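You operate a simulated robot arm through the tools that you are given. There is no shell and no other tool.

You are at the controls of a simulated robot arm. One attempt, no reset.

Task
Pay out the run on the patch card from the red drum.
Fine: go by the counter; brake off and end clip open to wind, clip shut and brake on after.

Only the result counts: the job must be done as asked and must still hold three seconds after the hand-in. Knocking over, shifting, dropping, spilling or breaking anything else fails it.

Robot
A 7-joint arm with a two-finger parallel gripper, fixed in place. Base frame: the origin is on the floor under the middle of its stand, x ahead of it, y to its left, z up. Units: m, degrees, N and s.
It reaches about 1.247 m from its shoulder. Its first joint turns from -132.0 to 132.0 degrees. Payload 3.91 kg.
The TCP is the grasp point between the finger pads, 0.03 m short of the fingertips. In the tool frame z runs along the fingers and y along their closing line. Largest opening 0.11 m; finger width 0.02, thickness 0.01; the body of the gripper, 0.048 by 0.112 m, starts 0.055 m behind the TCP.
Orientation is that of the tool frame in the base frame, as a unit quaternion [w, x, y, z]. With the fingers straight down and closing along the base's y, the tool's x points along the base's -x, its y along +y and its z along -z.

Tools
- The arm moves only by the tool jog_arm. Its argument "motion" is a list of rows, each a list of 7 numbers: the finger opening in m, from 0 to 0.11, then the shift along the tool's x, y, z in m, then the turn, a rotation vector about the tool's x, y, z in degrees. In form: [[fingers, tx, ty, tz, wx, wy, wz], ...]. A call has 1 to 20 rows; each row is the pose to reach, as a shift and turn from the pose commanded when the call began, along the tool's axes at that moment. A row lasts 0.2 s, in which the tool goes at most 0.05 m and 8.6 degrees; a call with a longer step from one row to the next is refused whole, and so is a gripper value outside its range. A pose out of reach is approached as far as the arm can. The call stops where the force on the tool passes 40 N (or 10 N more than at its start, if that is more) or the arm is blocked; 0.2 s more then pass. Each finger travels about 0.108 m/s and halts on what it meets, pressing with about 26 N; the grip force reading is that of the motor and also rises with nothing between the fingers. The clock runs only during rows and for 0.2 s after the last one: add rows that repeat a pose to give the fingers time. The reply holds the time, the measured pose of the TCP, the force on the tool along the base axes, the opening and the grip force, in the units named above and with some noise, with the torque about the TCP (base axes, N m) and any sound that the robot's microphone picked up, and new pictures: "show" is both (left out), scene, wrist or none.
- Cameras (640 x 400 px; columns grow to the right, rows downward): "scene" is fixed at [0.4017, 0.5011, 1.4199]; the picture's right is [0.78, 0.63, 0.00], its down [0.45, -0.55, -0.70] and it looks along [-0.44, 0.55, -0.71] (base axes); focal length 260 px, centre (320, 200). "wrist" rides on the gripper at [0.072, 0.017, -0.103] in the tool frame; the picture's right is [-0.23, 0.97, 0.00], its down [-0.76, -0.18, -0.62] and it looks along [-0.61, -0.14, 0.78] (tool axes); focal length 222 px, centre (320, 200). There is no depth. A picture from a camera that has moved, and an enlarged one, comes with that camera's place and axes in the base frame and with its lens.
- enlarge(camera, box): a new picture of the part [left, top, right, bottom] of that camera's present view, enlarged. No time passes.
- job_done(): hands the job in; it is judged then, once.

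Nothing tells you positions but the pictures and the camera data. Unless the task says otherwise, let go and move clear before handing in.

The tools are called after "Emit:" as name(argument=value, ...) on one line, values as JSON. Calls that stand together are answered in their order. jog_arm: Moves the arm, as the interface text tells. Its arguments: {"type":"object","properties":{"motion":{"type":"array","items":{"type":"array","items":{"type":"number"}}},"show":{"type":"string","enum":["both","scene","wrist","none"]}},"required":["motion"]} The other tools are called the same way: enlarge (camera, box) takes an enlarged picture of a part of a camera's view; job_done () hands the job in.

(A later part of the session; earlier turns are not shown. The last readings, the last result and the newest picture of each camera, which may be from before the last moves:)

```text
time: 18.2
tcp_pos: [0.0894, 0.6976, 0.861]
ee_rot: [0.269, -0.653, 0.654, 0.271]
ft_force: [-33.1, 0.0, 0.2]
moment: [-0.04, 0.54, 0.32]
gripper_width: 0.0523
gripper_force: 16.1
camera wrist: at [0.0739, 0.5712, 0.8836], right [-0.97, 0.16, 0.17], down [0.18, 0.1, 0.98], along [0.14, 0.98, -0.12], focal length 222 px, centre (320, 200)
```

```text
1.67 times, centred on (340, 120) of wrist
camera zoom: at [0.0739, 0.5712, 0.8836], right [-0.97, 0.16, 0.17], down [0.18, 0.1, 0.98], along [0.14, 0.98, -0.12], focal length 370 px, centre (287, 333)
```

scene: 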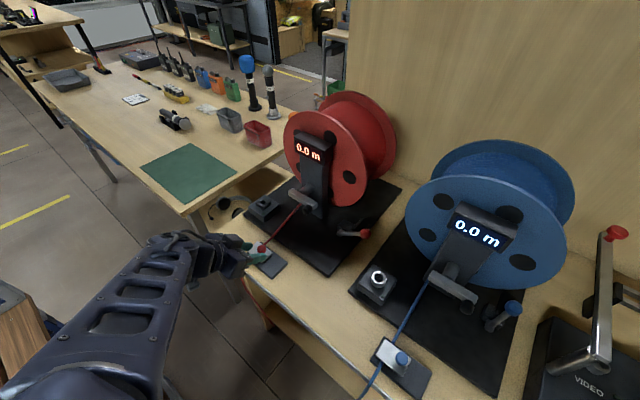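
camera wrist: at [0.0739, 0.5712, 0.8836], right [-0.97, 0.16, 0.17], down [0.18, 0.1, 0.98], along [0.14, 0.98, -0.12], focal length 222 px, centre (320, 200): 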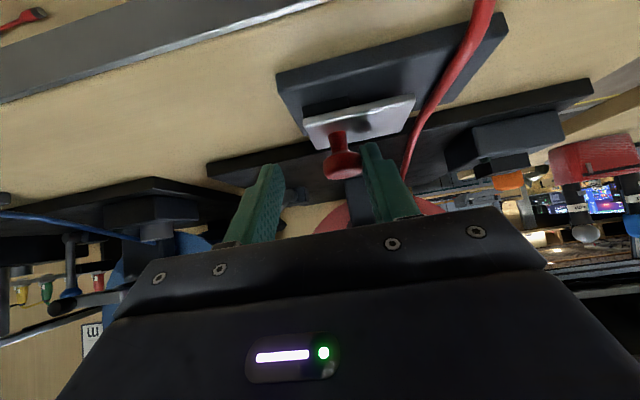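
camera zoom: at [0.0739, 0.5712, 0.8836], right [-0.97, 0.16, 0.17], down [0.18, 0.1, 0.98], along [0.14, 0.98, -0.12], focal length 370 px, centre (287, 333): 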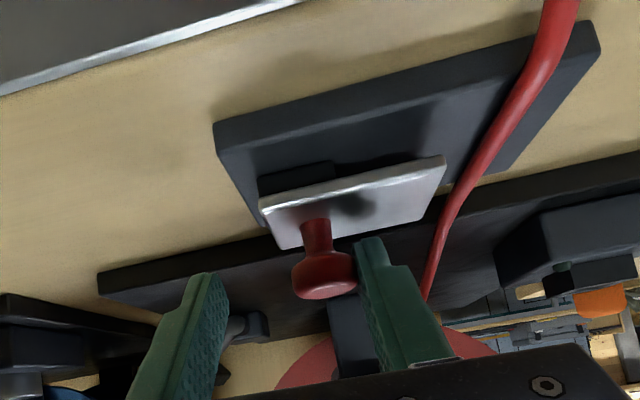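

The clip hit its stop with the plate clear of the cable: clip open. Now I back off and move to a pre-grasp pose in front of the crank knob (~(0.091, 0.825, 0.932)).

Emit:
jog_arm(motion=[[0.05, 0, 0.008, 0, 0, 0, 0], [0.05, 0, 0.015, -0.02, 0, 0, 0], [0.05, 0, 0.015, -0.06, 0, 0, 0], [0.05, 0, 0.015, -0.1, 0, 0, 0], [0.05, -0.035, 0.011, -0.09, 0, 0, 0], [0.05, -0.07, 0.007, -0.08, 0, 0, 0], [0.05, -0.105, 0.003, -0.07, 0, 0, 0], [0.05, -0.1379, 0, -0.062, 0, 0, 0], [0.05, -0.1379, 0, -0.062, 0, 0, 0]])

Emit:
enlarge(camera="wrist", box=[220, 0, 460, 240])

Emit:
enlarge(camera="scene", box=[220, 140, 380, 300])

```text
time: 20.2
tcp_pos: [0.0915, 0.7468, 1.0001]
ee_rot: [0.269, -0.652, 0.655, 0.272]
ft_force: [0.0, 0.8, 0.1]
moment: [-0.05, -0.02, 0.01]
gripper_width: 0.0498
gripper_force: 0.1
camera wrist: at [0.0753, 0.6211, 1.0218], right [-0.97, 0.16, 0.16], down [0.18, 0.1, 0.98], along [0.14, 0.98, -0.12], focal length 222 px, centre (320, 200)
```

scene: 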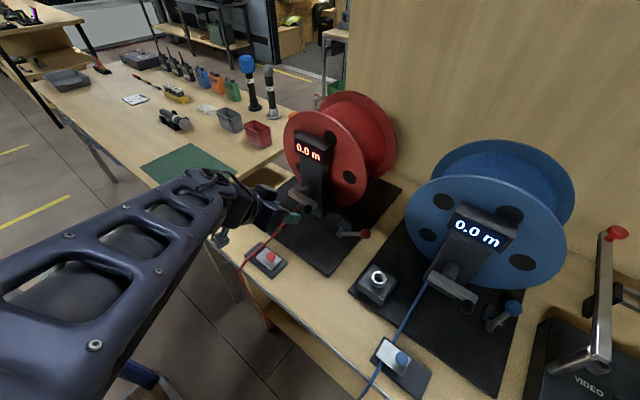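
wrist: 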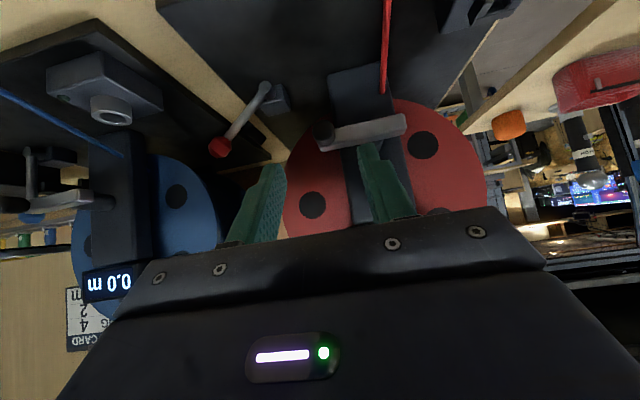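

```text
1.67 times, centred on (340, 120) of wrist
camera zoom: at [0.0753, 0.6211, 1.0218], right [-0.97, 0.16, 0.16], down [0.18, 0.1, 0.98], along [0.14, 0.98, -0.12], focal length 370 px, centre (287, 333)
```

zoom: 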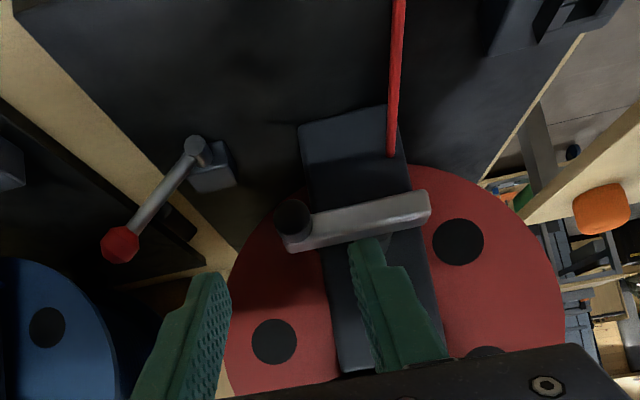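

```text
2.50 times, centred on (300, 220) of scene
camera zoom: at [0.4017, 0.5011, 1.4199], right [0.78, 0.63, 0.0], down [0.45, -0.55, -0.7], along [-0.44, 0.55, -0.71], focal length 649 px, centre (370, 150)
```

zoom: 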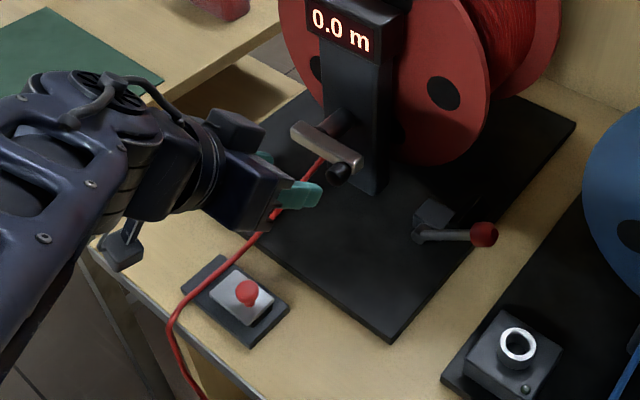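

The clip slider is confirmed at the +x end with the cable free. I'll now advance toward the crank knob in steps and check alignment.

Emit:
jog_arm(motion=[[0.05, -0.003, 0, 0.02, 0, 0, 0], [0.05, -0.006, 0, 0.04, 0, 0, 0], [0.05, -0.0078, 0, 0.06, 0, 0, 0], [0.05, -0.0078, 0, 0.06, 0, 0, 0]])

Emit:
enlarge(camera="wrist", box=[220, 0, 460, 240])

Emit:
enlarge(camera="scene", box=[260, 160, 340, 240])

```text
time: 21.2
tcp_pos: [0.0927, 0.7989, 0.9626]
ee_rot: [0.271, -0.651, 0.656, 0.27]
ft_force: [0.2, 0.4, -0.2]
moment: [-0.01, -0.02, 0.0]
gripper_width: 0.05
gripper_force: 0.0
camera wrist: at [0.0765, 0.6734, 0.9861], right [-0.97, 0.16, 0.16], down [0.18, 0.1, 0.98], along [0.14, 0.98, -0.12], focal length 222 px, centre (320, 200)
```

scene: 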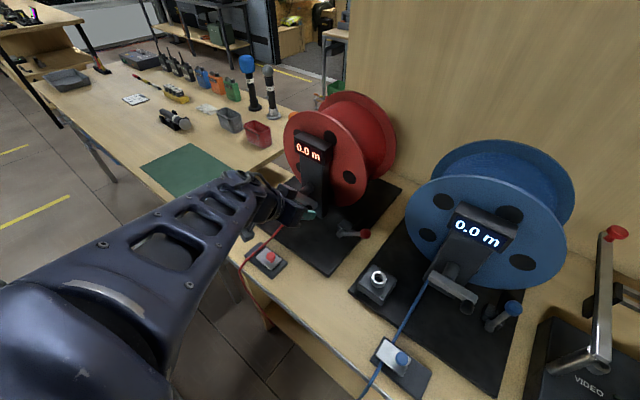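
wrist: 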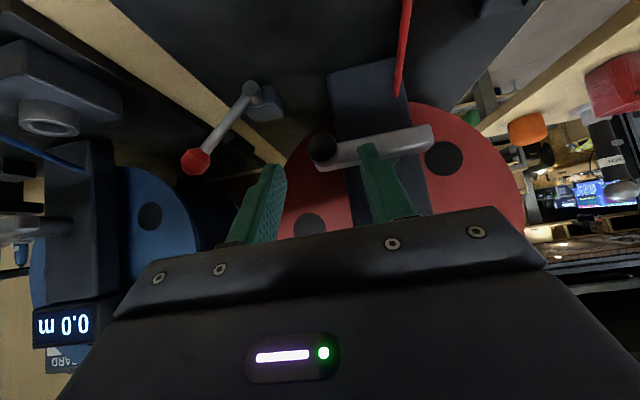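

```text
1.67 times, centred on (340, 120) of wrist
camera zoom: at [0.0765, 0.6734, 0.9861], right [-0.97, 0.16, 0.16], down [0.18, 0.1, 0.98], along [0.14, 0.98, -0.12], focal length 370 px, centre (287, 333)
```

zoom: 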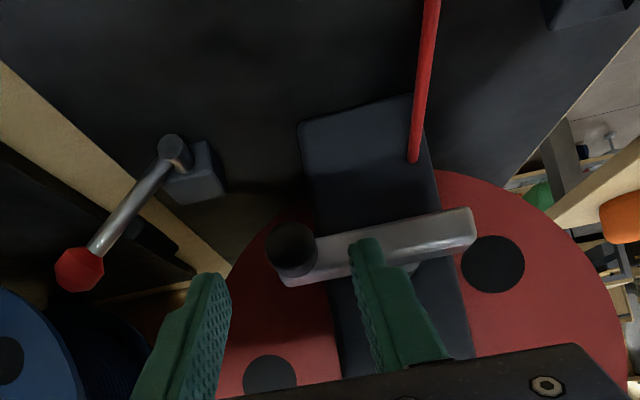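

```text
5.00 times, centred on (300, 200) of scene
camera zoom: at [0.4017, 0.5011, 1.4199], right [0.78, 0.63, 0.0], down [0.45, -0.55, -0.7], along [-0.44, 0.55, -0.71], focal length 1297 px, centre (420, 200)
```

zoom: 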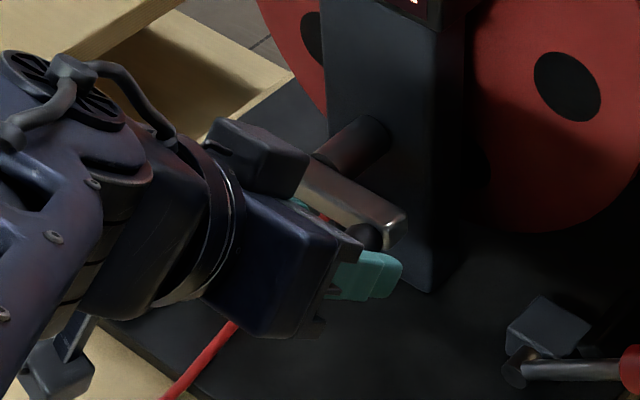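

The knob front is at about (0.090, 0.815, 0.935), lined up between the fingers. I'll advance the last bit and close on it.

Emit:
jog_arm(motion=[[0.05, 0.0005, 0.0012, 0.009, 0, 0, 0], [0.05, 0.001, 0.0024, 0.018, 0, 0, 0], [0.05, 0.001, 0.0024, 0.018, 0, 0, 0]], show="wrist")

Emit:
enlarge(camera="wrist", box=[220, 0, 460, 240])

```text
time: 22.0
tcp_pos: [0.0923, 0.8101, 0.9515]
ee_rot: [0.27, -0.651, 0.655, 0.271]
ft_force: [-0.6, 0.2, 0.8]
moment: [0.01, 0.0, -0.01]
gripper_width: 0.0503
gripper_force: 0.1
camera wrist: at [0.0751, 0.6853, 0.9737], right [-0.97, 0.16, 0.16], down [0.18, 0.1, 0.98], along [0.14, 0.98, -0.12], focal length 222 px, centre (320, 200)
```

wrist: 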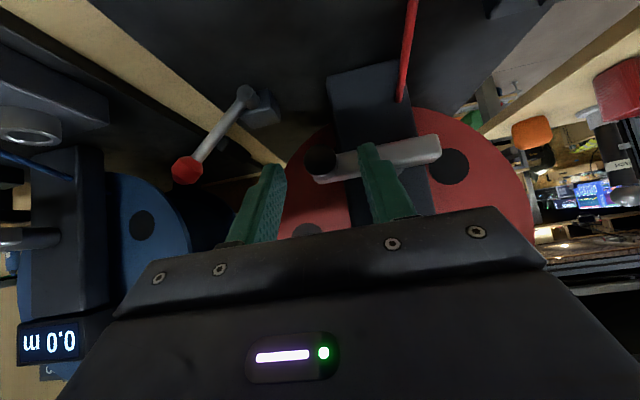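

```text
1.67 times, centred on (340, 120) of wrist
camera zoom: at [0.0751, 0.6853, 0.9737], right [-0.97, 0.16, 0.16], down [0.18, 0.1, 0.98], along [0.14, 0.98, -0.12], focal length 370 px, centre (287, 333)
```

zoom: 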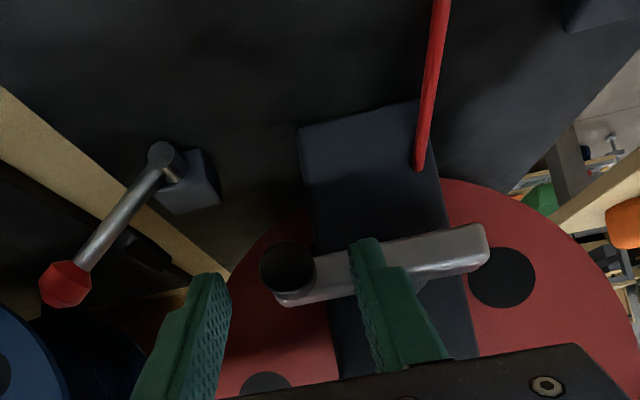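

The knob is just inside the fingertips; I'll lower by about 6 mm for a better bite and then close the fingers.

Emit:
jog_arm(motion=[[0.05, 0.0045, 0.0015, 0.0045, 0, 0, 0], [0.05, 0.0045, 0.0015, 0.0045, 0, 0, 0], [0.03, 0.0045, 0.0015, 0.0045, 0, 0, 0], [0.01, 0.0045, 0.0015, 0.0045, 0, 0, 0], [0.01, 0.0045, 0.0015, 0.0045, 0, 0, 0]])

Emit:
enlarge(camera="wrist", box=[220, 0, 460, 240])

Emit:
enlarge(camera="scene", box=[260, 130, 360, 240])

```text
time: 23.2
tcp_pos: [0.0893, 0.811, 0.9442]
ee_rot: [0.27, -0.652, 0.655, 0.271]
ft_force: [4.8, -1.6, -1.1]
moment: [-0.05, -0.12, 0.07]
gripper_width: 0.0215
gripper_force: 44.7
camera wrist: at [0.0739, 0.6848, 0.9667], right [-0.97, 0.16, 0.16], down [0.18, 0.1, 0.98], along [0.15, 0.98, -0.12], focal length 222 px, centre (320, 200)
```

scene: 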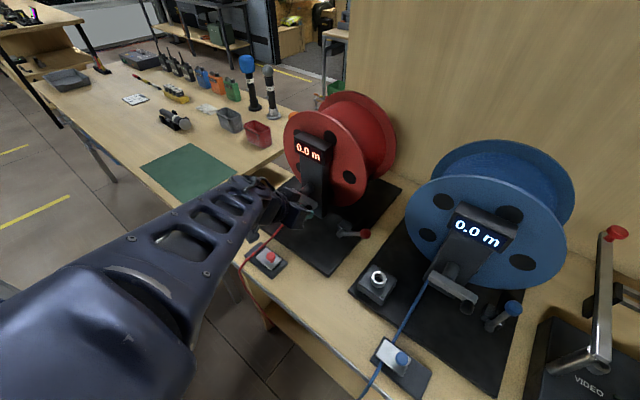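
wrist: 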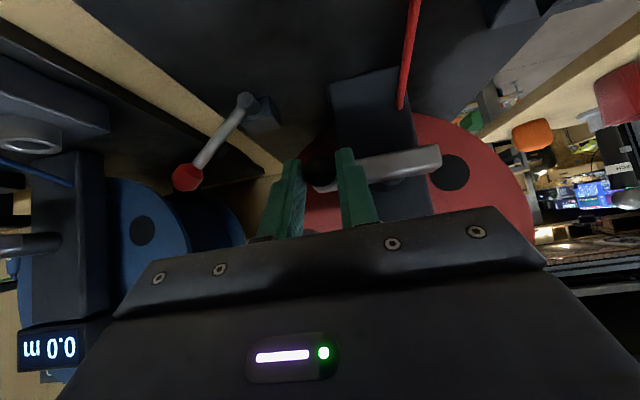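

```text
1.67 times, centred on (340, 120) of wrist
camera zoom: at [0.0739, 0.6848, 0.9667], right [-0.97, 0.16, 0.16], down [0.18, 0.1, 0.98], along [0.15, 0.98, -0.12], focal length 370 px, centre (287, 333)
```

zoom: 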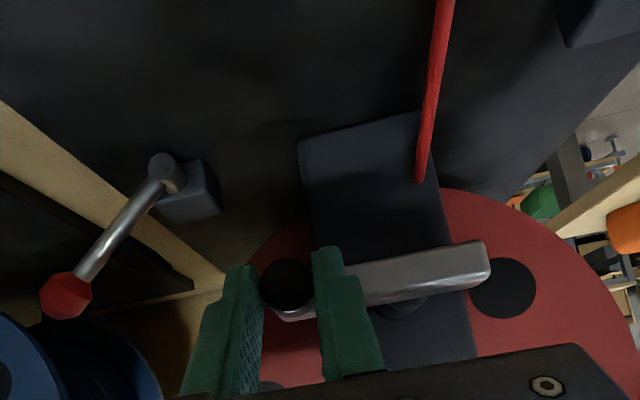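

```text
3.64 times, centred on (310, 185) of scene
camera zoom: at [0.4017, 0.5011, 1.4199], right [0.78, 0.63, 0.0], down [0.45, -0.55, -0.7], along [-0.44, 0.55, -0.71], focal length 944 px, centre (356, 254)
```

zoom: 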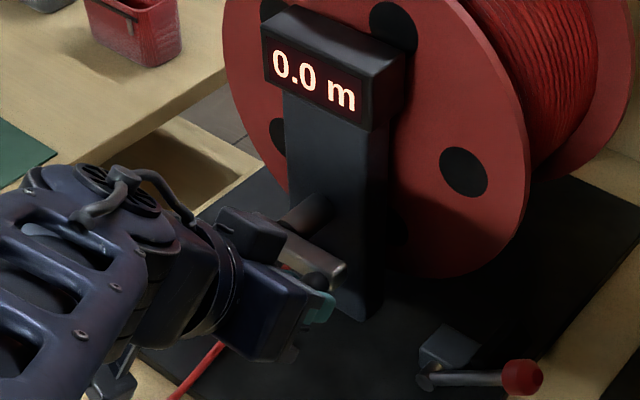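

The fingers hold the knob (width 21.5 mm). I'll turn the crank a small arc upward (about 40°) and check the counter's direction and the forces.

Emit:
jog_arm(motion=[[0.01, -0.00614, 0.00076, -0.00614, 0, 0, 0], [0.01, -0.01209, 0.00302, -0.01209, 0, 0, 0], [0.01, -0.01768, 0.0067, -0.01768, 0, 0, 0], [0.01, -0.02272, 0.0117, -0.02272, 0, 0, 0], [0.01, -0.02272, 0.0117, -0.02272, 0, 0, 0]])

Emit:
enlarge(camera="wrist", box=[220, 0, 460, 240])

Emit:
enlarge(camera="scene", box=[260, 130, 360, 240])

```text
time: 24.4
tcp_pos: [0.0722, 0.8095, 0.9771]
ee_rot: [-0.268, 0.654, -0.652, -0.275]
ft_force: [-14.5, 5.5, 15.2]
moment: [-0.11, 0.15, 0.15]
gripper_width: 0.0218
gripper_force: 30.7
camera wrist: at [0.057, 0.6841, 1.0004], right [-0.97, 0.16, 0.17], down [0.18, 0.1, 0.98], along [0.14, 0.98, -0.12], focal length 222 px, centre (320, 200)
```

scene: 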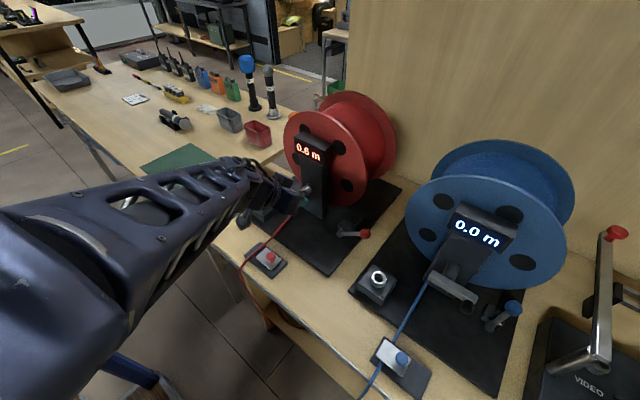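
wrist: 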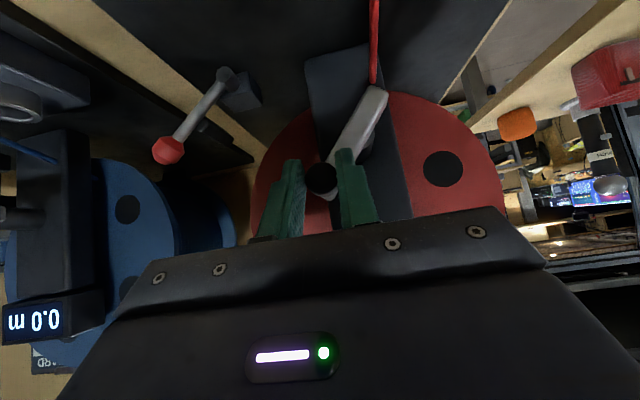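

```text
1.67 times, centred on (340, 120) of wrist
camera zoom: at [0.057, 0.6841, 1.0004], right [-0.97, 0.16, 0.17], down [0.18, 0.1, 0.98], along [0.14, 0.98, -0.12], focal length 370 px, centre (287, 333)
```

zoom: 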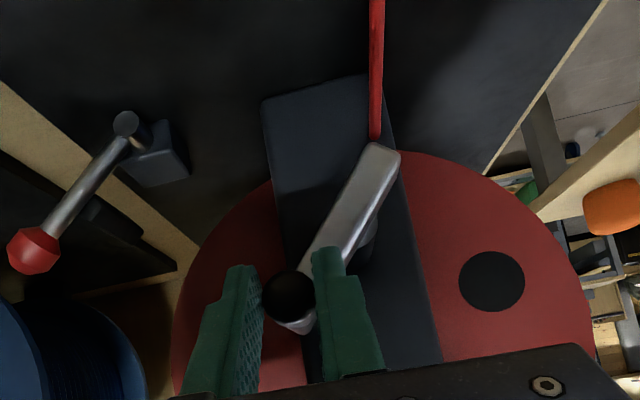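

```text
3.64 times, centred on (310, 185) of scene
camera zoom: at [0.4017, 0.5011, 1.4199], right [0.78, 0.63, 0.0], down [0.45, -0.55, -0.7], along [-0.44, 0.55, -0.71], focal length 944 px, centre (356, 254)
```

zoom: 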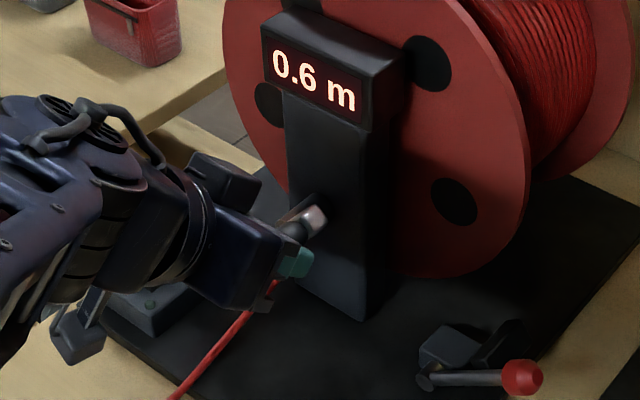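

Turning upward (counter-clockwise seen from the front) pays out: the counter shows 0.6 m after about 50°. There is some force on the tool, so I'll hold still and re-read before continuing in small steps.

Emit:
jog_arm(motion=[[0.01, 0, 0, 0, 0, 0, 0], [0.01, 0, 0, 0, 0, 0, 0]], show="scene")

Emit:
enlarge(camera="scene", box=[260, 130, 360, 240])

```text
time: 25.0
tcp_pos: [0.0794, 0.8103, 0.9719]
ee_rot: [0.269, -0.652, 0.656, 0.268]
ft_force: [-12.4, 0.8, -23.3]
moment: [0.24, 0.14, 0.55]
gripper_width: 0.0219
gripper_force: 42.2
```

scene: 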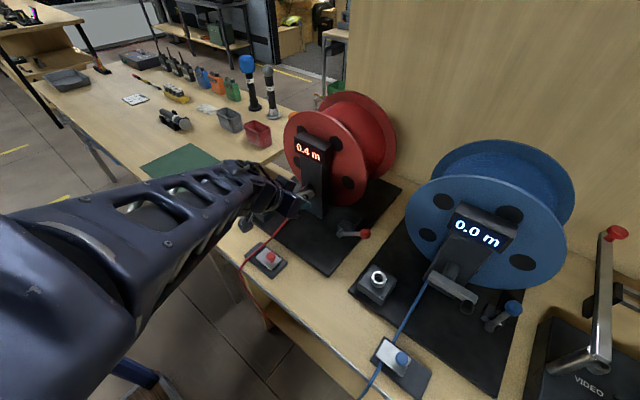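

```text
3.64 times, centred on (310, 185) of scene
camera zoom: at [0.4017, 0.5011, 1.4199], right [0.78, 0.63, 0.0], down [0.45, -0.55, -0.7], along [-0.44, 0.55, -0.71], focal length 944 px, centre (356, 254)
```

zoom: 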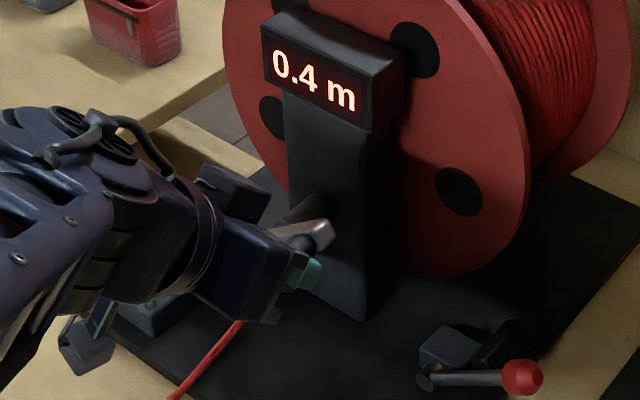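

The drum has inertia and swings against the arm's springiness (counter went back to 0.4). I'll hold to let it settle and then turn slowly.

Emit:
jog_arm(motion=[[0.01, 0, 0, 0, 0, 0, 0], [0.01, 0, 0, 0, 0, 0, 0]], show="none")

Emit:
enlarge(camera="scene", box=[280, 130, 340, 170])

Emit:
jog_arm(motion=[[0.01, 0, 0, 0, 0, 0, 0], [0.01, 0, 0, 0, 0, 0, 0]], show="none")

Emit:
jog_arm(motion=[[0.01, 0, 0, 0, 0, 0, 0], [0.01, 0, 0, 0, 0, 0, 0], [0.01, 0, 0, 0, 0, 0, 0]], show="both")

Emit:
enlarge(camera="scene", box=[260, 130, 360, 240])

```text
time: 25.6
tcp_pos: [0.0789, 0.8106, 0.9805]
ee_rot: [0.271, -0.651, 0.655, 0.271]
ft_force: [7.6, -17.5, 0.0]
moment: [-0.64, -0.39, 0.16]
gripper_width: 0.0215
gripper_force: 45.9
```

```text
10.00 times, centred on (310, 150) of scene
camera zoom: at [0.4017, 0.5011, 1.4199], right [0.78, 0.63, 0.0], down [0.45, -0.55, -0.7], along [-0.44, 0.55, -0.71], focal length 2595 px, centre (420, 700)
```

zoom: 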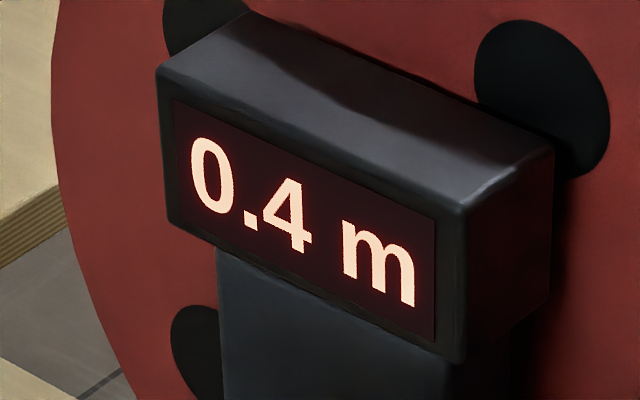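

```text
time: 26.2
tcp_pos: [0.0773, 0.8126, 0.9774]
ee_rot: [0.27, -0.652, 0.654, 0.273]
ft_force: [-4.3, 7.0, 15.1]
moment: [1.07, 0.19, 0.41]
gripper_width: 0.0216
gripper_force: 44.6
```

```text
time: 27.0
tcp_pos: [0.0781, 0.8111, 0.9785]
ee_rot: [0.27, -0.652, 0.655, 0.272]
ft_force: [12.5, -4.9, 9.3]
moment: [-0.56, -0.45, 0.19]
gripper_width: 0.022
gripper_force: 45.1
camera wrist: at [0.0616, 0.6849, 1.0011], right [-0.97, 0.16, 0.16], down [0.18, 0.09, 0.98], along [0.14, 0.98, -0.12], focal length 222 px, centre (320, 200)
```

scene: 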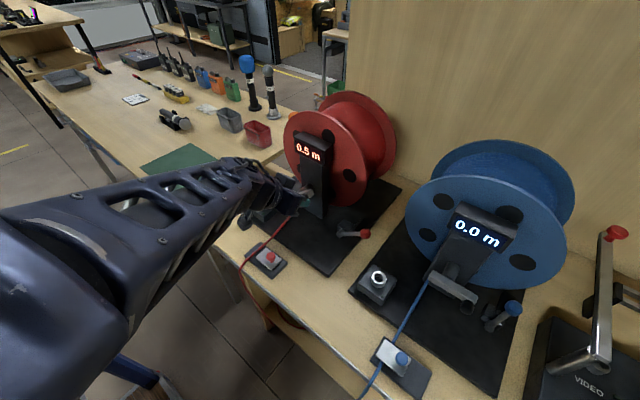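
wrist: 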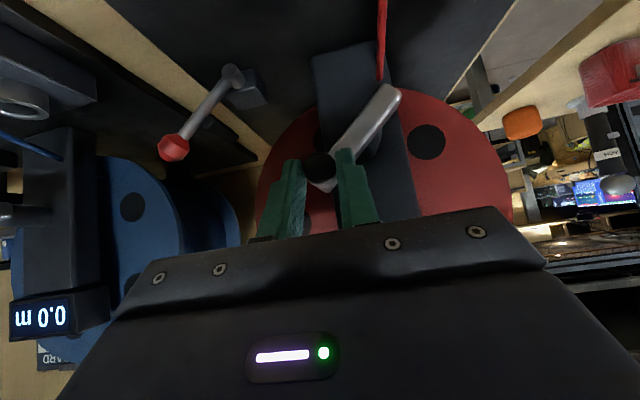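

```text
3.64 times, centred on (310, 185) of scene
camera zoom: at [0.4017, 0.5011, 1.4199], right [0.78, 0.63, 0.0], down [0.45, -0.55, -0.7], along [-0.44, 0.55, -0.71], focal length 944 px, centre (356, 254)
```

zoom: 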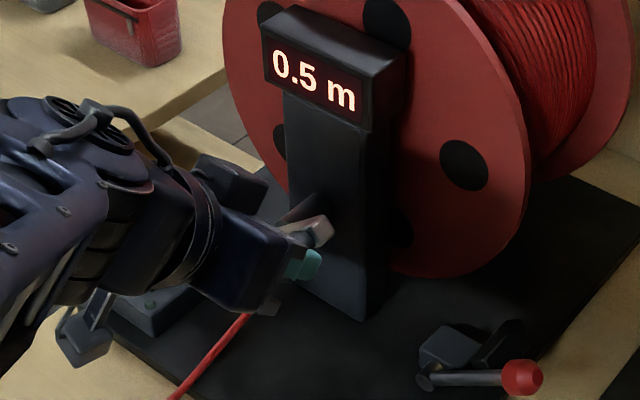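

The reading settles around 0.5 m at roughly 39° of crank, so 2.0 m needs roughly 150° in total. I'll continue with a slow, smooth arc to about 80° and then re-calibrate.

Emit:
jog_arm(motion=[[0.01, -0.00015, 0.00017, -0.00015, 0, 0, 0], [0.01, -0.00059, 0.0007, -0.00059, 0, 0, 0], [0.01, -0.00129, 0.00158, -0.00129, 0, 0, 0], [0.01, -0.00222, 0.00281, -0.00222, 0, 0, 0], [0.01, -0.00332, 0.00439, -0.00332, 0, 0, 0], [0.01, -0.00454, 0.00632, -0.00454, 0, 0, 0], [0.01, -0.00579, 0.00853, -0.00579, 0, 0, 0], [0.01, -0.00704, 0.011, -0.00704, 0, 0, 0], [0.01, -0.00821, 0.01366, -0.00821, 0, 0, 0], [0.01, -0.00927, 0.01641, -0.00927, 0, 0, 0], [0.01, -0.01018, 0.01916, -0.01018, 0, 0, 0], [0.01, -0.01092, 0.02181, -0.01092, 0, 0, 0], [0.01, -0.0115, 0.02424, -0.0115, 0, 0, 0], [0.01, -0.01194, 0.02638, -0.01194, 0, 0, 0], [0.01, -0.01224, 0.02813, -0.01224, 0, 0, 0], [0.01, -0.01244, 0.02943, -0.01244, 0, 0, 0], [0.01, -0.01254, 0.03023, -0.01254, 0, 0, 0], [0.01, -0.01257, 0.0305, -0.01257, 0, 0, 0], [0.01, -0.01257, 0.0305, -0.01257, 0, 0, 0], [0.01, -0.01257, 0.0305, -0.01257, 0, 0, 0]])

Emit:
enlarge(camera="scene", box=[260, 130, 360, 240])

Emit:
enlarge(camera="wrist", box=[220, 0, 460, 240])

```text
time: 31.2
tcp_pos: [0.0535, 0.8111, 0.9942]
ee_rot: [0.272, -0.65, 0.657, 0.269]
ft_force: [21.2, -10.1, -0.5]
moment: [-0.65, -0.55, -0.2]
gripper_width: 0.0218
gripper_force: 45.2
camera wrist: at [0.0358, 0.6859, 1.0169], right [-0.97, 0.17, 0.16], down [0.18, 0.1, 0.98], along [0.15, 0.98, -0.12], focal length 222 px, centre (320, 200)
```

scene: 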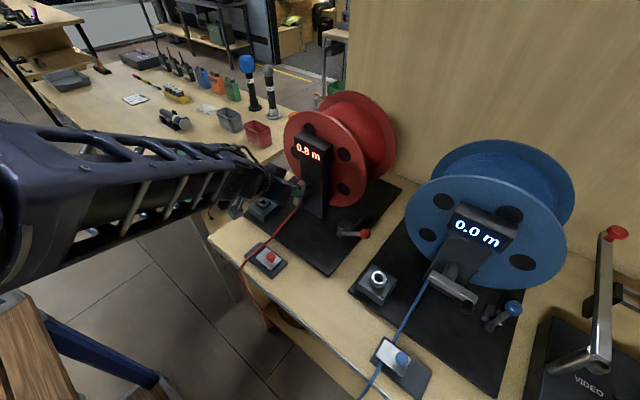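
wrist: 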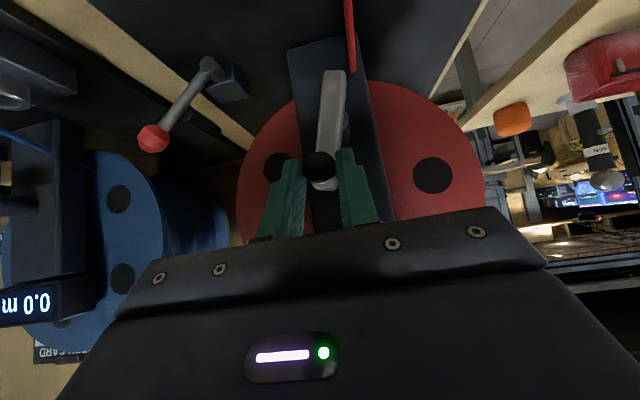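

```text
3.64 times, centred on (310, 185) of scene
camera zoom: at [0.4017, 0.5011, 1.4199], right [0.78, 0.63, 0.0], down [0.45, -0.55, -0.7], along [-0.44, 0.55, -0.71], focal length 944 px, centre (356, 254)
```

zoom: 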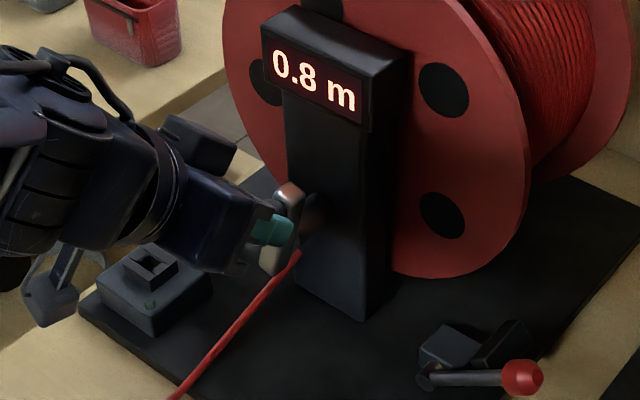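

```text
1.67 times, centred on (340, 120) of wrist
camera zoom: at [0.0358, 0.6859, 1.0169], right [-0.97, 0.17, 0.16], down [0.18, 0.1, 0.98], along [0.15, 0.98, -0.12], focal length 370 px, centre (287, 333)
```

zoom: 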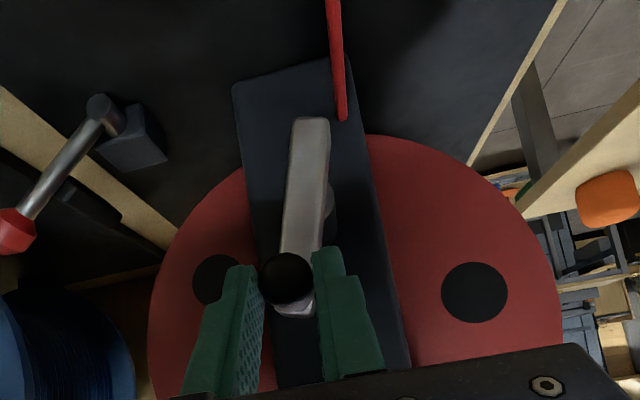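

At about 72–75° of crank the counter reads 0.8 m (still swinging a bit), suggesting ~4 m per turn, i.e. 2.0 m near 180°. I'll continue the smooth arc to about 125°.

Emit:
jog_arm(motion=[[0.01, -4e-05, 0.00029, -4e-05, 0, 0, 0], [0.01, -0.00014, 0.00118, -0.00014, 0, 0, 0], [0.01, -0.00028, 0.00265, -0.00028, 0, 0, 0], [0.01, -0.00043, 0.00464, -0.00043, 0, 0, 0], [0.01, -0.00053, 0.00711, -0.00053, 0, 0, 0], [0.01, -0.00054, 0.00996, -0.00054, 0, 0, 0], [0.01, -0.00042, 0.01313, -0.00042, 0, 0, 0], [0.01, -0.00015, 0.01647, -0.00015, 0, 0, 0], [0.01, 0.0003, 0.01989, 0.0003, 0, 0, 0], [0.01, 0.00092, 0.02326, 0.00092, 0, 0, 0], [0.01, 0.00167, 0.02646, 0.00167, 0, 0, 0], [0.01, 0.0025, 0.02939, 0.0025, 0, 0, 0], [0.01, 0.00337, 0.03197, 0.00337, 0, 0, 0], [0.01, 0.0042, 0.03415, 0.0042, 0, 0, 0], [0.01, 0.00493, 0.03587, 0.00493, 0, 0, 0], [0.01, 0.00549, 0.0371, 0.00549, 0, 0, 0], [0.01, 0.00585, 0.03785, 0.00585, 0, 0, 0], [0.01, 0.00597, 0.0381, 0.00597, 0, 0, 0], [0.01, 0.00597, 0.0381, 0.00597, 0, 0, 0], [0.01, 0.00597, 0.0381, 0.00597, 0, 0, 0]])

Emit:
enlarge(camera="scene", box=[260, 130, 360, 240])

Emit:
enlarge(camera="wrist", box=[220, 0, 460, 240])

```text
time: 35.4
tcp_pos: [0.0087, 0.811, 0.9876]
ee_rot: [0.27, -0.652, 0.654, 0.273]
ft_force: [8.7, -0.8, -15.5]
moment: [-0.44, -0.02, -0.12]
gripper_width: 0.0216
gripper_force: 44.9
camera wrist: at [-0.0067, 0.6848, 1.0096], right [-0.97, 0.16, 0.16], down [0.18, 0.1, 0.98], along [0.15, 0.98, -0.12], focal length 222 px, centre (320, 200)
```

scene: 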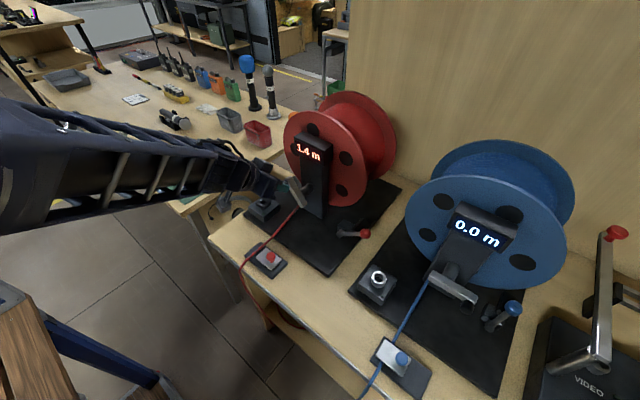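
wrist: 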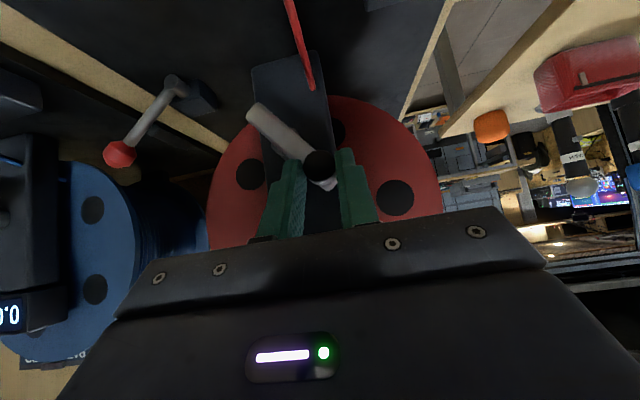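

```text
3.64 times, centred on (310, 185) of scene
camera zoom: at [0.4017, 0.5011, 1.4199], right [0.78, 0.63, 0.0], down [0.45, -0.55, -0.7], along [-0.44, 0.55, -0.71], focal length 944 px, centre (356, 254)
```

zoom: 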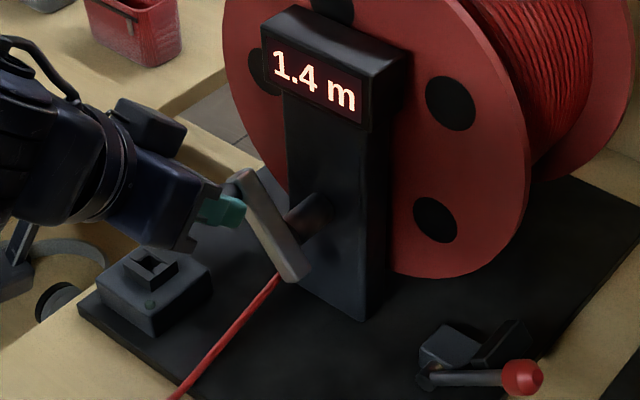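

```text
1.67 times, centred on (340, 120) of wrist
camera zoom: at [-0.0067, 0.6848, 1.0096], right [-0.97, 0.16, 0.16], down [0.18, 0.1, 0.98], along [0.15, 0.98, -0.12], focal length 370 px, centre (287, 333)
```

zoom: 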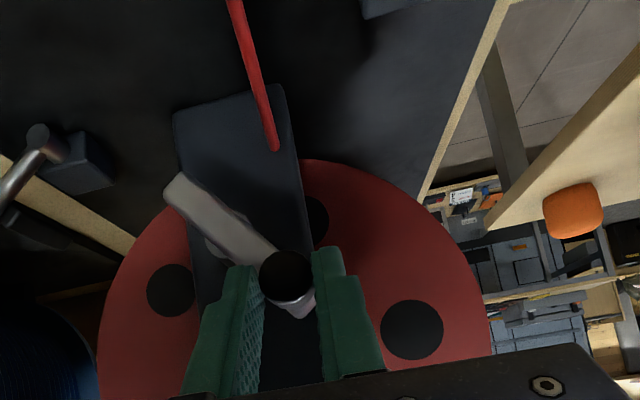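

The counter reads 1.4 m at about 124°, confirming roughly 0.64 m/rad. I'll continue smoothly to 165° and then fine-tune.

Emit:
jog_arm(motion=[[0.01, 0.00011, 0.00022, 0.00011, 0, 0, 0], [0.01, 0.00045, 0.00088, 0.00045, 0, 0, 0], [0.01, 0.001, 0.00192, 0.001, 0, 0, 0], [0.01, 0.00179, 0.00331, 0.00179, 0, 0, 0], [0.01, 0.0028, 0.00497, 0.0028, 0, 0, 0], [0.01, 0.00404, 0.00681, 0.00404, 0, 0, 0], [0.01, 0.00549, 0.00875, 0.00549, 0, 0, 0], [0.01, 0.00711, 0.01068, 0.00711, 0, 0, 0], [0.01, 0.00886, 0.01253, 0.00886, 0, 0, 0], [0.01, 0.01068, 0.01422, 0.01068, 0, 0, 0], [0.01, 0.01252, 0.01571, 0.01252, 0, 0, 0], [0.01, 0.0143, 0.01697, 0.0143, 0, 0, 0], [0.01, 0.01595, 0.01799, 0.01595, 0, 0, 0], [0.01, 0.01739, 0.01877, 0.01739, 0, 0, 0], [0.01, 0.01859, 0.01934, 0.01859, 0, 0, 0], [0.01, 0.01947, 0.01972, 0.01947, 0, 0, 0], [0.01, 0.02002, 0.01994, 0.02002, 0, 0, 0], [0.01, 0.02021, 0.02001, 0.02021, 0, 0, 0], [0.01, 0.02021, 0.02001, 0.02021, 0, 0, 0], [0.01, 0.02021, 0.02001, 0.02021, 0, 0, 0]])

Emit:
enlarge(camera="scene", box=[260, 130, 360, 240])

Emit:
enlarge(camera="wrist", box=[220, 0, 460, 240])

```text
time: 39.6
tcp_pos: [-0.0081, 0.8118, 0.9572]
ee_rot: [0.271, -0.651, 0.656, 0.27]
ft_force: [23.4, 7.6, 0.0]
moment: [0.42, -0.66, -0.28]
gripper_width: 0.0217
gripper_force: 45.4
camera wrist: at [-0.0255, 0.6856, 0.9803], right [-0.97, 0.17, 0.16], down [0.18, 0.1, 0.98], along [0.15, 0.98, -0.12], focal length 222 px, centre (320, 200)
```

scene: 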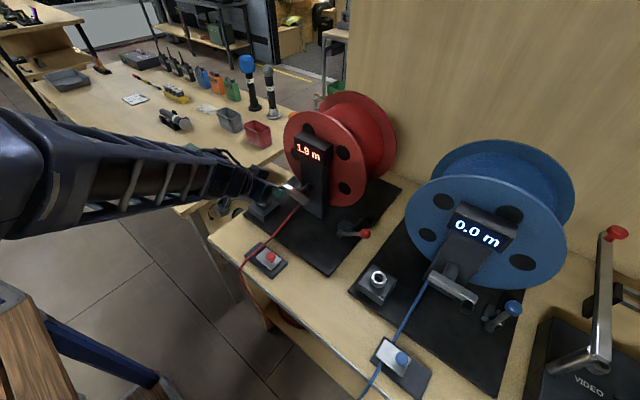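
wrist: 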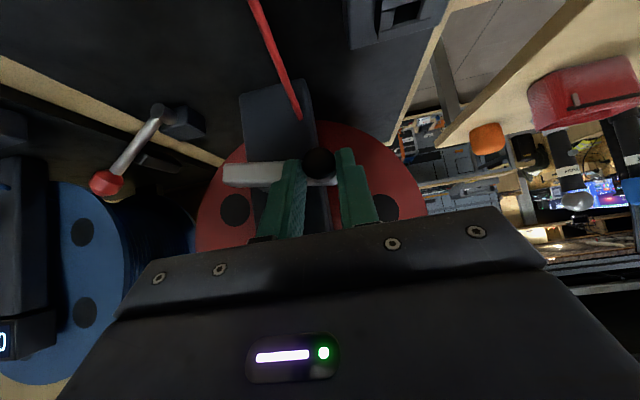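

```text
3.64 times, centred on (310, 185) of scene
camera zoom: at [0.4017, 0.5011, 1.4199], right [0.78, 0.63, 0.0], down [0.45, -0.55, -0.7], along [-0.44, 0.55, -0.71], focal length 944 px, centre (356, 254)
```

zoom: 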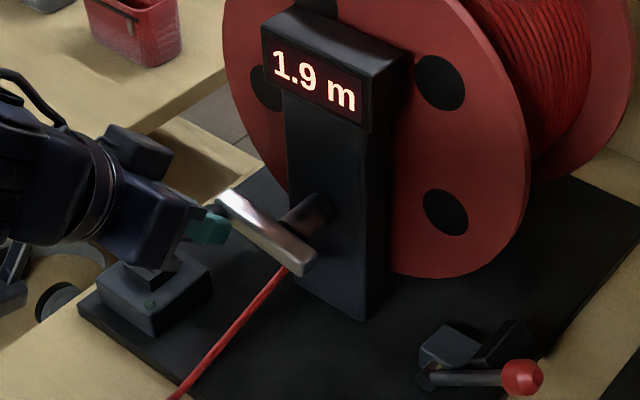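

```text
1.67 times, centred on (340, 120) of wrist
camera zoom: at [-0.0255, 0.6856, 0.9803], right [-0.97, 0.17, 0.16], down [0.18, 0.1, 0.98], along [0.15, 0.98, -0.12], focal length 370 px, centre (287, 333)
```

zoom: 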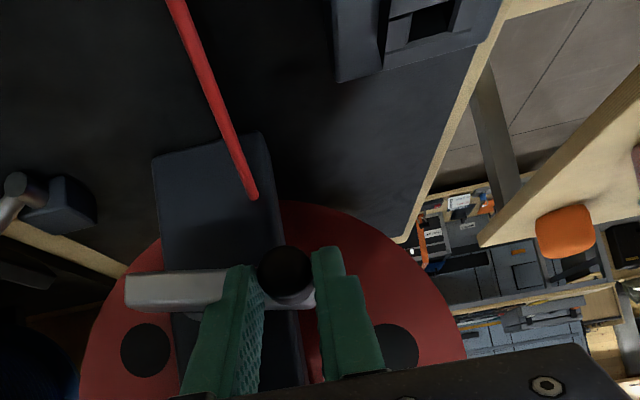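

The counter reads 1.9 m at about 165°; the sideways force shows my circle is ~4 mm too far left, so I'll correct that and ease down to ~177°, then let it settle and read.

Emit:
jog_arm(motion=[[0.01, 0, -0.001, 0, 0, 0, 0], [0.01, 0, -0.002, 0, 0, 0, 0], [0.01, 0, -0.003, 0, 0, 0, 0], [0.01, 0.0002, -0.004, 0.0002, 0, 0, 0], [0.01, 0.0007, -0.0039, 0.0007, 0, 0, 0], [0.01, 0.0014, -0.0038, 0.0014, 0, 0, 0], [0.01, 0.0023, -0.0036, 0.0023, 0, 0, 0], [0.01, 0.0033, -0.0034, 0.0033, 0, 0, 0], [0.01, 0.0043, -0.0031, 0.0043, 0, 0, 0], [0.01, 0.0052, -0.0029, 0.0052, 0, 0, 0], [0.01, 0.0061, -0.0027, 0.0061, 0, 0, 0], [0.01, 0.0067, -0.0026, 0.0067, 0, 0, 0], [0.01, 0.0072, -0.0024, 0.0072, 0, 0, 0], [0.01, 0.0075, -0.0024, 0.0075, 0, 0, 0], [0.01, 0.0075, -0.0024, 0.0075, 0, 0, 0], [0.01, 0.0075, -0.0024, 0.0075, 0, 0, 0], [0.01, 0.0075, -0.0024, 0.0075, 0, 0, 0], [0.01, 0.0075, -0.0024, 0.0075, 0, 0, 0], [0.01, 0.0075, -0.0024, 0.0075, 0, 0, 0], [0.01, 0.0075, -0.0024, 0.0075, 0, 0, 0]])

Emit:
enlarge(camera="scene", box=[260, 130, 360, 240])

```text
time: 43.8
tcp_pos: [-0.0113, 0.8105, 0.9468]
ee_rot: [0.269, -0.652, 0.654, 0.272]
ft_force: [-20.6, -24.4, -3.4]
moment: [-0.84, 0.46, 0.5]
gripper_width: 0.0219
gripper_force: 44.7
camera wrist: at [-0.0259, 0.6843, 0.97], right [-0.97, 0.16, 0.16], down [0.18, 0.1, 0.98], along [0.14, 0.98, -0.12], focal length 222 px, centre (320, 200)
```

scene: 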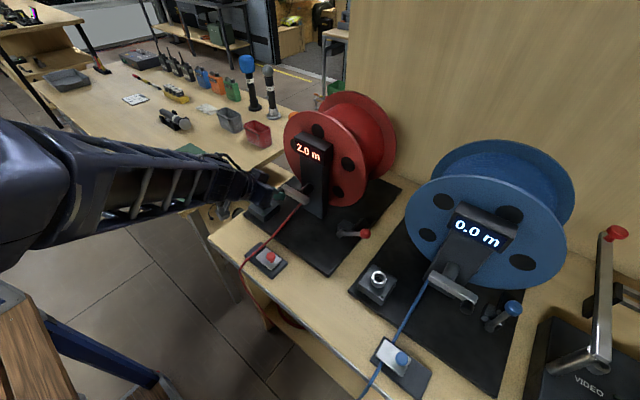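
wrist: 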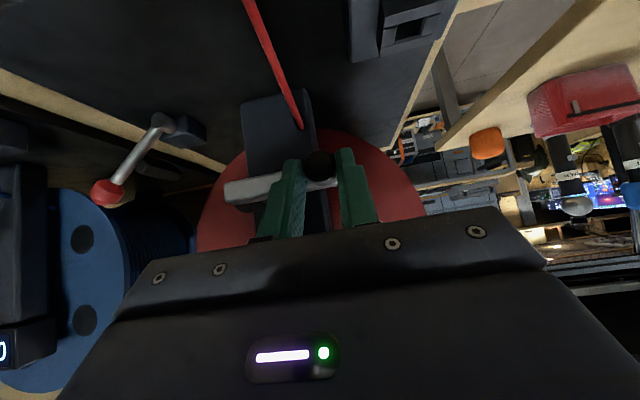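

```text
3.64 times, centred on (310, 185) of scene
camera zoom: at [0.4017, 0.5011, 1.4199], right [0.78, 0.63, 0.0], down [0.45, -0.55, -0.7], along [-0.44, 0.55, -0.71], focal length 944 px, centre (356, 254)
```

zoom: 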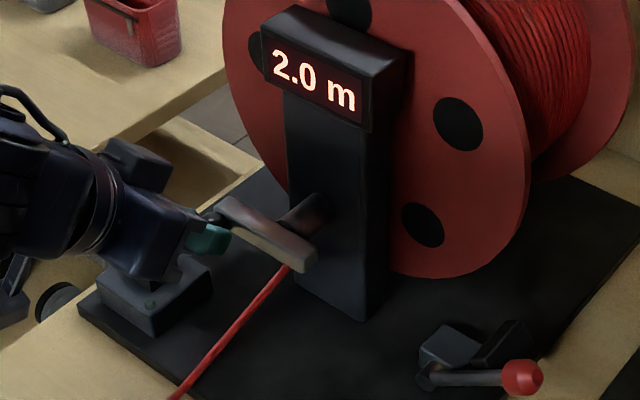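

The counter now reads 2.0 m. I'll hold and re-read to see whether it has settled and whether the forces die away.

Emit:
jog_arm(motion=[[0.01, 0, 0, 0, 0, 0, 0], [0.01, 0, 0, 0, 0, 0, 0], [0.01, 0, 0, 0, 0, 0, 0], [0.01, 0, 0, 0, 0, 0, 0], [0.01, 0, 0, 0, 0, 0, 0]], show="none")

Emit:
enlarge(camera="scene", box=[260, 130, 360, 240])

Emit:
jog_arm(motion=[[0.01, 0, 0, 0, 0, 0, 0], [0.01, 0, 0, 0, 0, 0, 0]], show="none")

Emit:
enlarge(camera="scene", box=[260, 130, 360, 240])

Emit:
jog_arm(motion=[[0.01, 0, 0, 0, 0, 0, 0]], show="none")

Emit:
jog_arm(motion=[[0.01, 0, 0, 0, 0, 0, 0]], show="none")

Emit:
enlarge(camera="scene", box=[260, 130, 360, 240])

```text
time: 45.0
tcp_pos: [-0.0101, 0.8089, 0.948]
ee_rot: [0.27, -0.652, 0.654, 0.271]
ft_force: [-21.7, -25.2, -2.1]
moment: [-0.56, 0.42, 0.51]
gripper_width: 0.0216
gripper_force: 45.1
```

```text
3.64 times, centred on (310, 185) of scene
camera zoom: at [0.4017, 0.5011, 1.4199], right [0.78, 0.63, 0.0], down [0.45, -0.55, -0.7], along [-0.44, 0.55, -0.71], focal length 944 px, centre (356, 254)
```

zoom: 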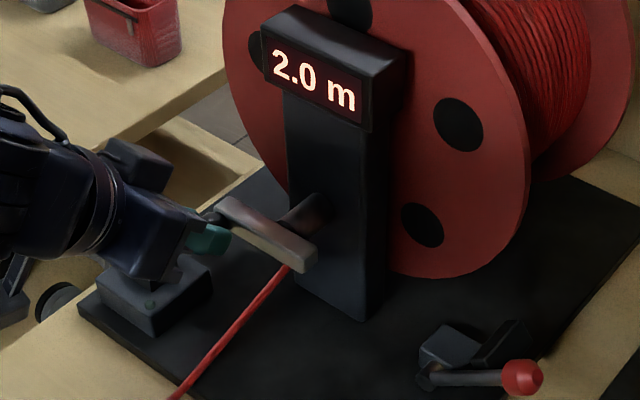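

```text
time: 45.6
tcp_pos: [-0.0097, 0.8108, 0.9476]
ee_rot: [0.27, -0.652, 0.655, 0.271]
ft_force: [-21.7, -23.4, -1.2]
moment: [-0.46, 0.39, 0.52]
gripper_width: 0.0216
gripper_force: 44.8
```

```text
3.64 times, centred on (310, 185) of scene
camera zoom: at [0.4017, 0.5011, 1.4199], right [0.78, 0.63, 0.0], down [0.45, -0.55, -0.7], along [-0.44, 0.55, -0.71], focal length 944 px, centre (356, 254)
```

zoom: 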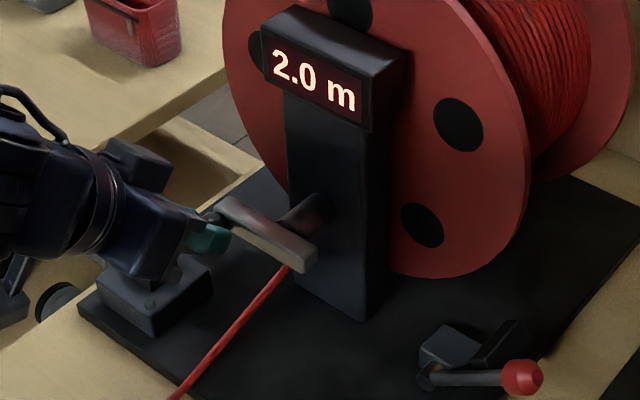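

```text
time: 46.0
tcp_pos: [-0.0091, 0.8097, 0.9485]
ee_rot: [0.27, -0.652, 0.654, 0.271]
ft_force: [-21.9, -22.2, -0.8]
moment: [-0.38, 0.42, 0.5]
gripper_width: 0.0213
gripper_force: 45.1
```

```text
time: 46.4
tcp_pos: [-0.0095, 0.8105, 0.9482]
ee_rot: [0.27, -0.652, 0.654, 0.272]
ft_force: [-22.3, -22.6, -0.5]
moment: [-0.43, 0.37, 0.52]
gripper_width: 0.0218
gripper_force: 44.7
```

```text
3.64 times, centred on (310, 185) of scene
camera zoom: at [0.4017, 0.5011, 1.4199], right [0.78, 0.63, 0.0], down [0.45, -0.55, -0.7], along [-0.44, 0.55, -0.71], focal length 944 px, centre (356, 254)
```

zoom: 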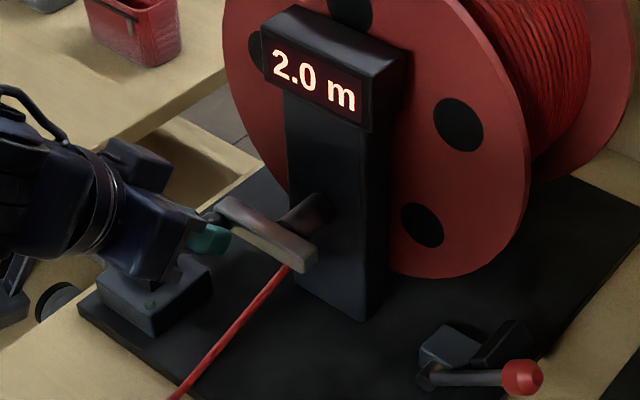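

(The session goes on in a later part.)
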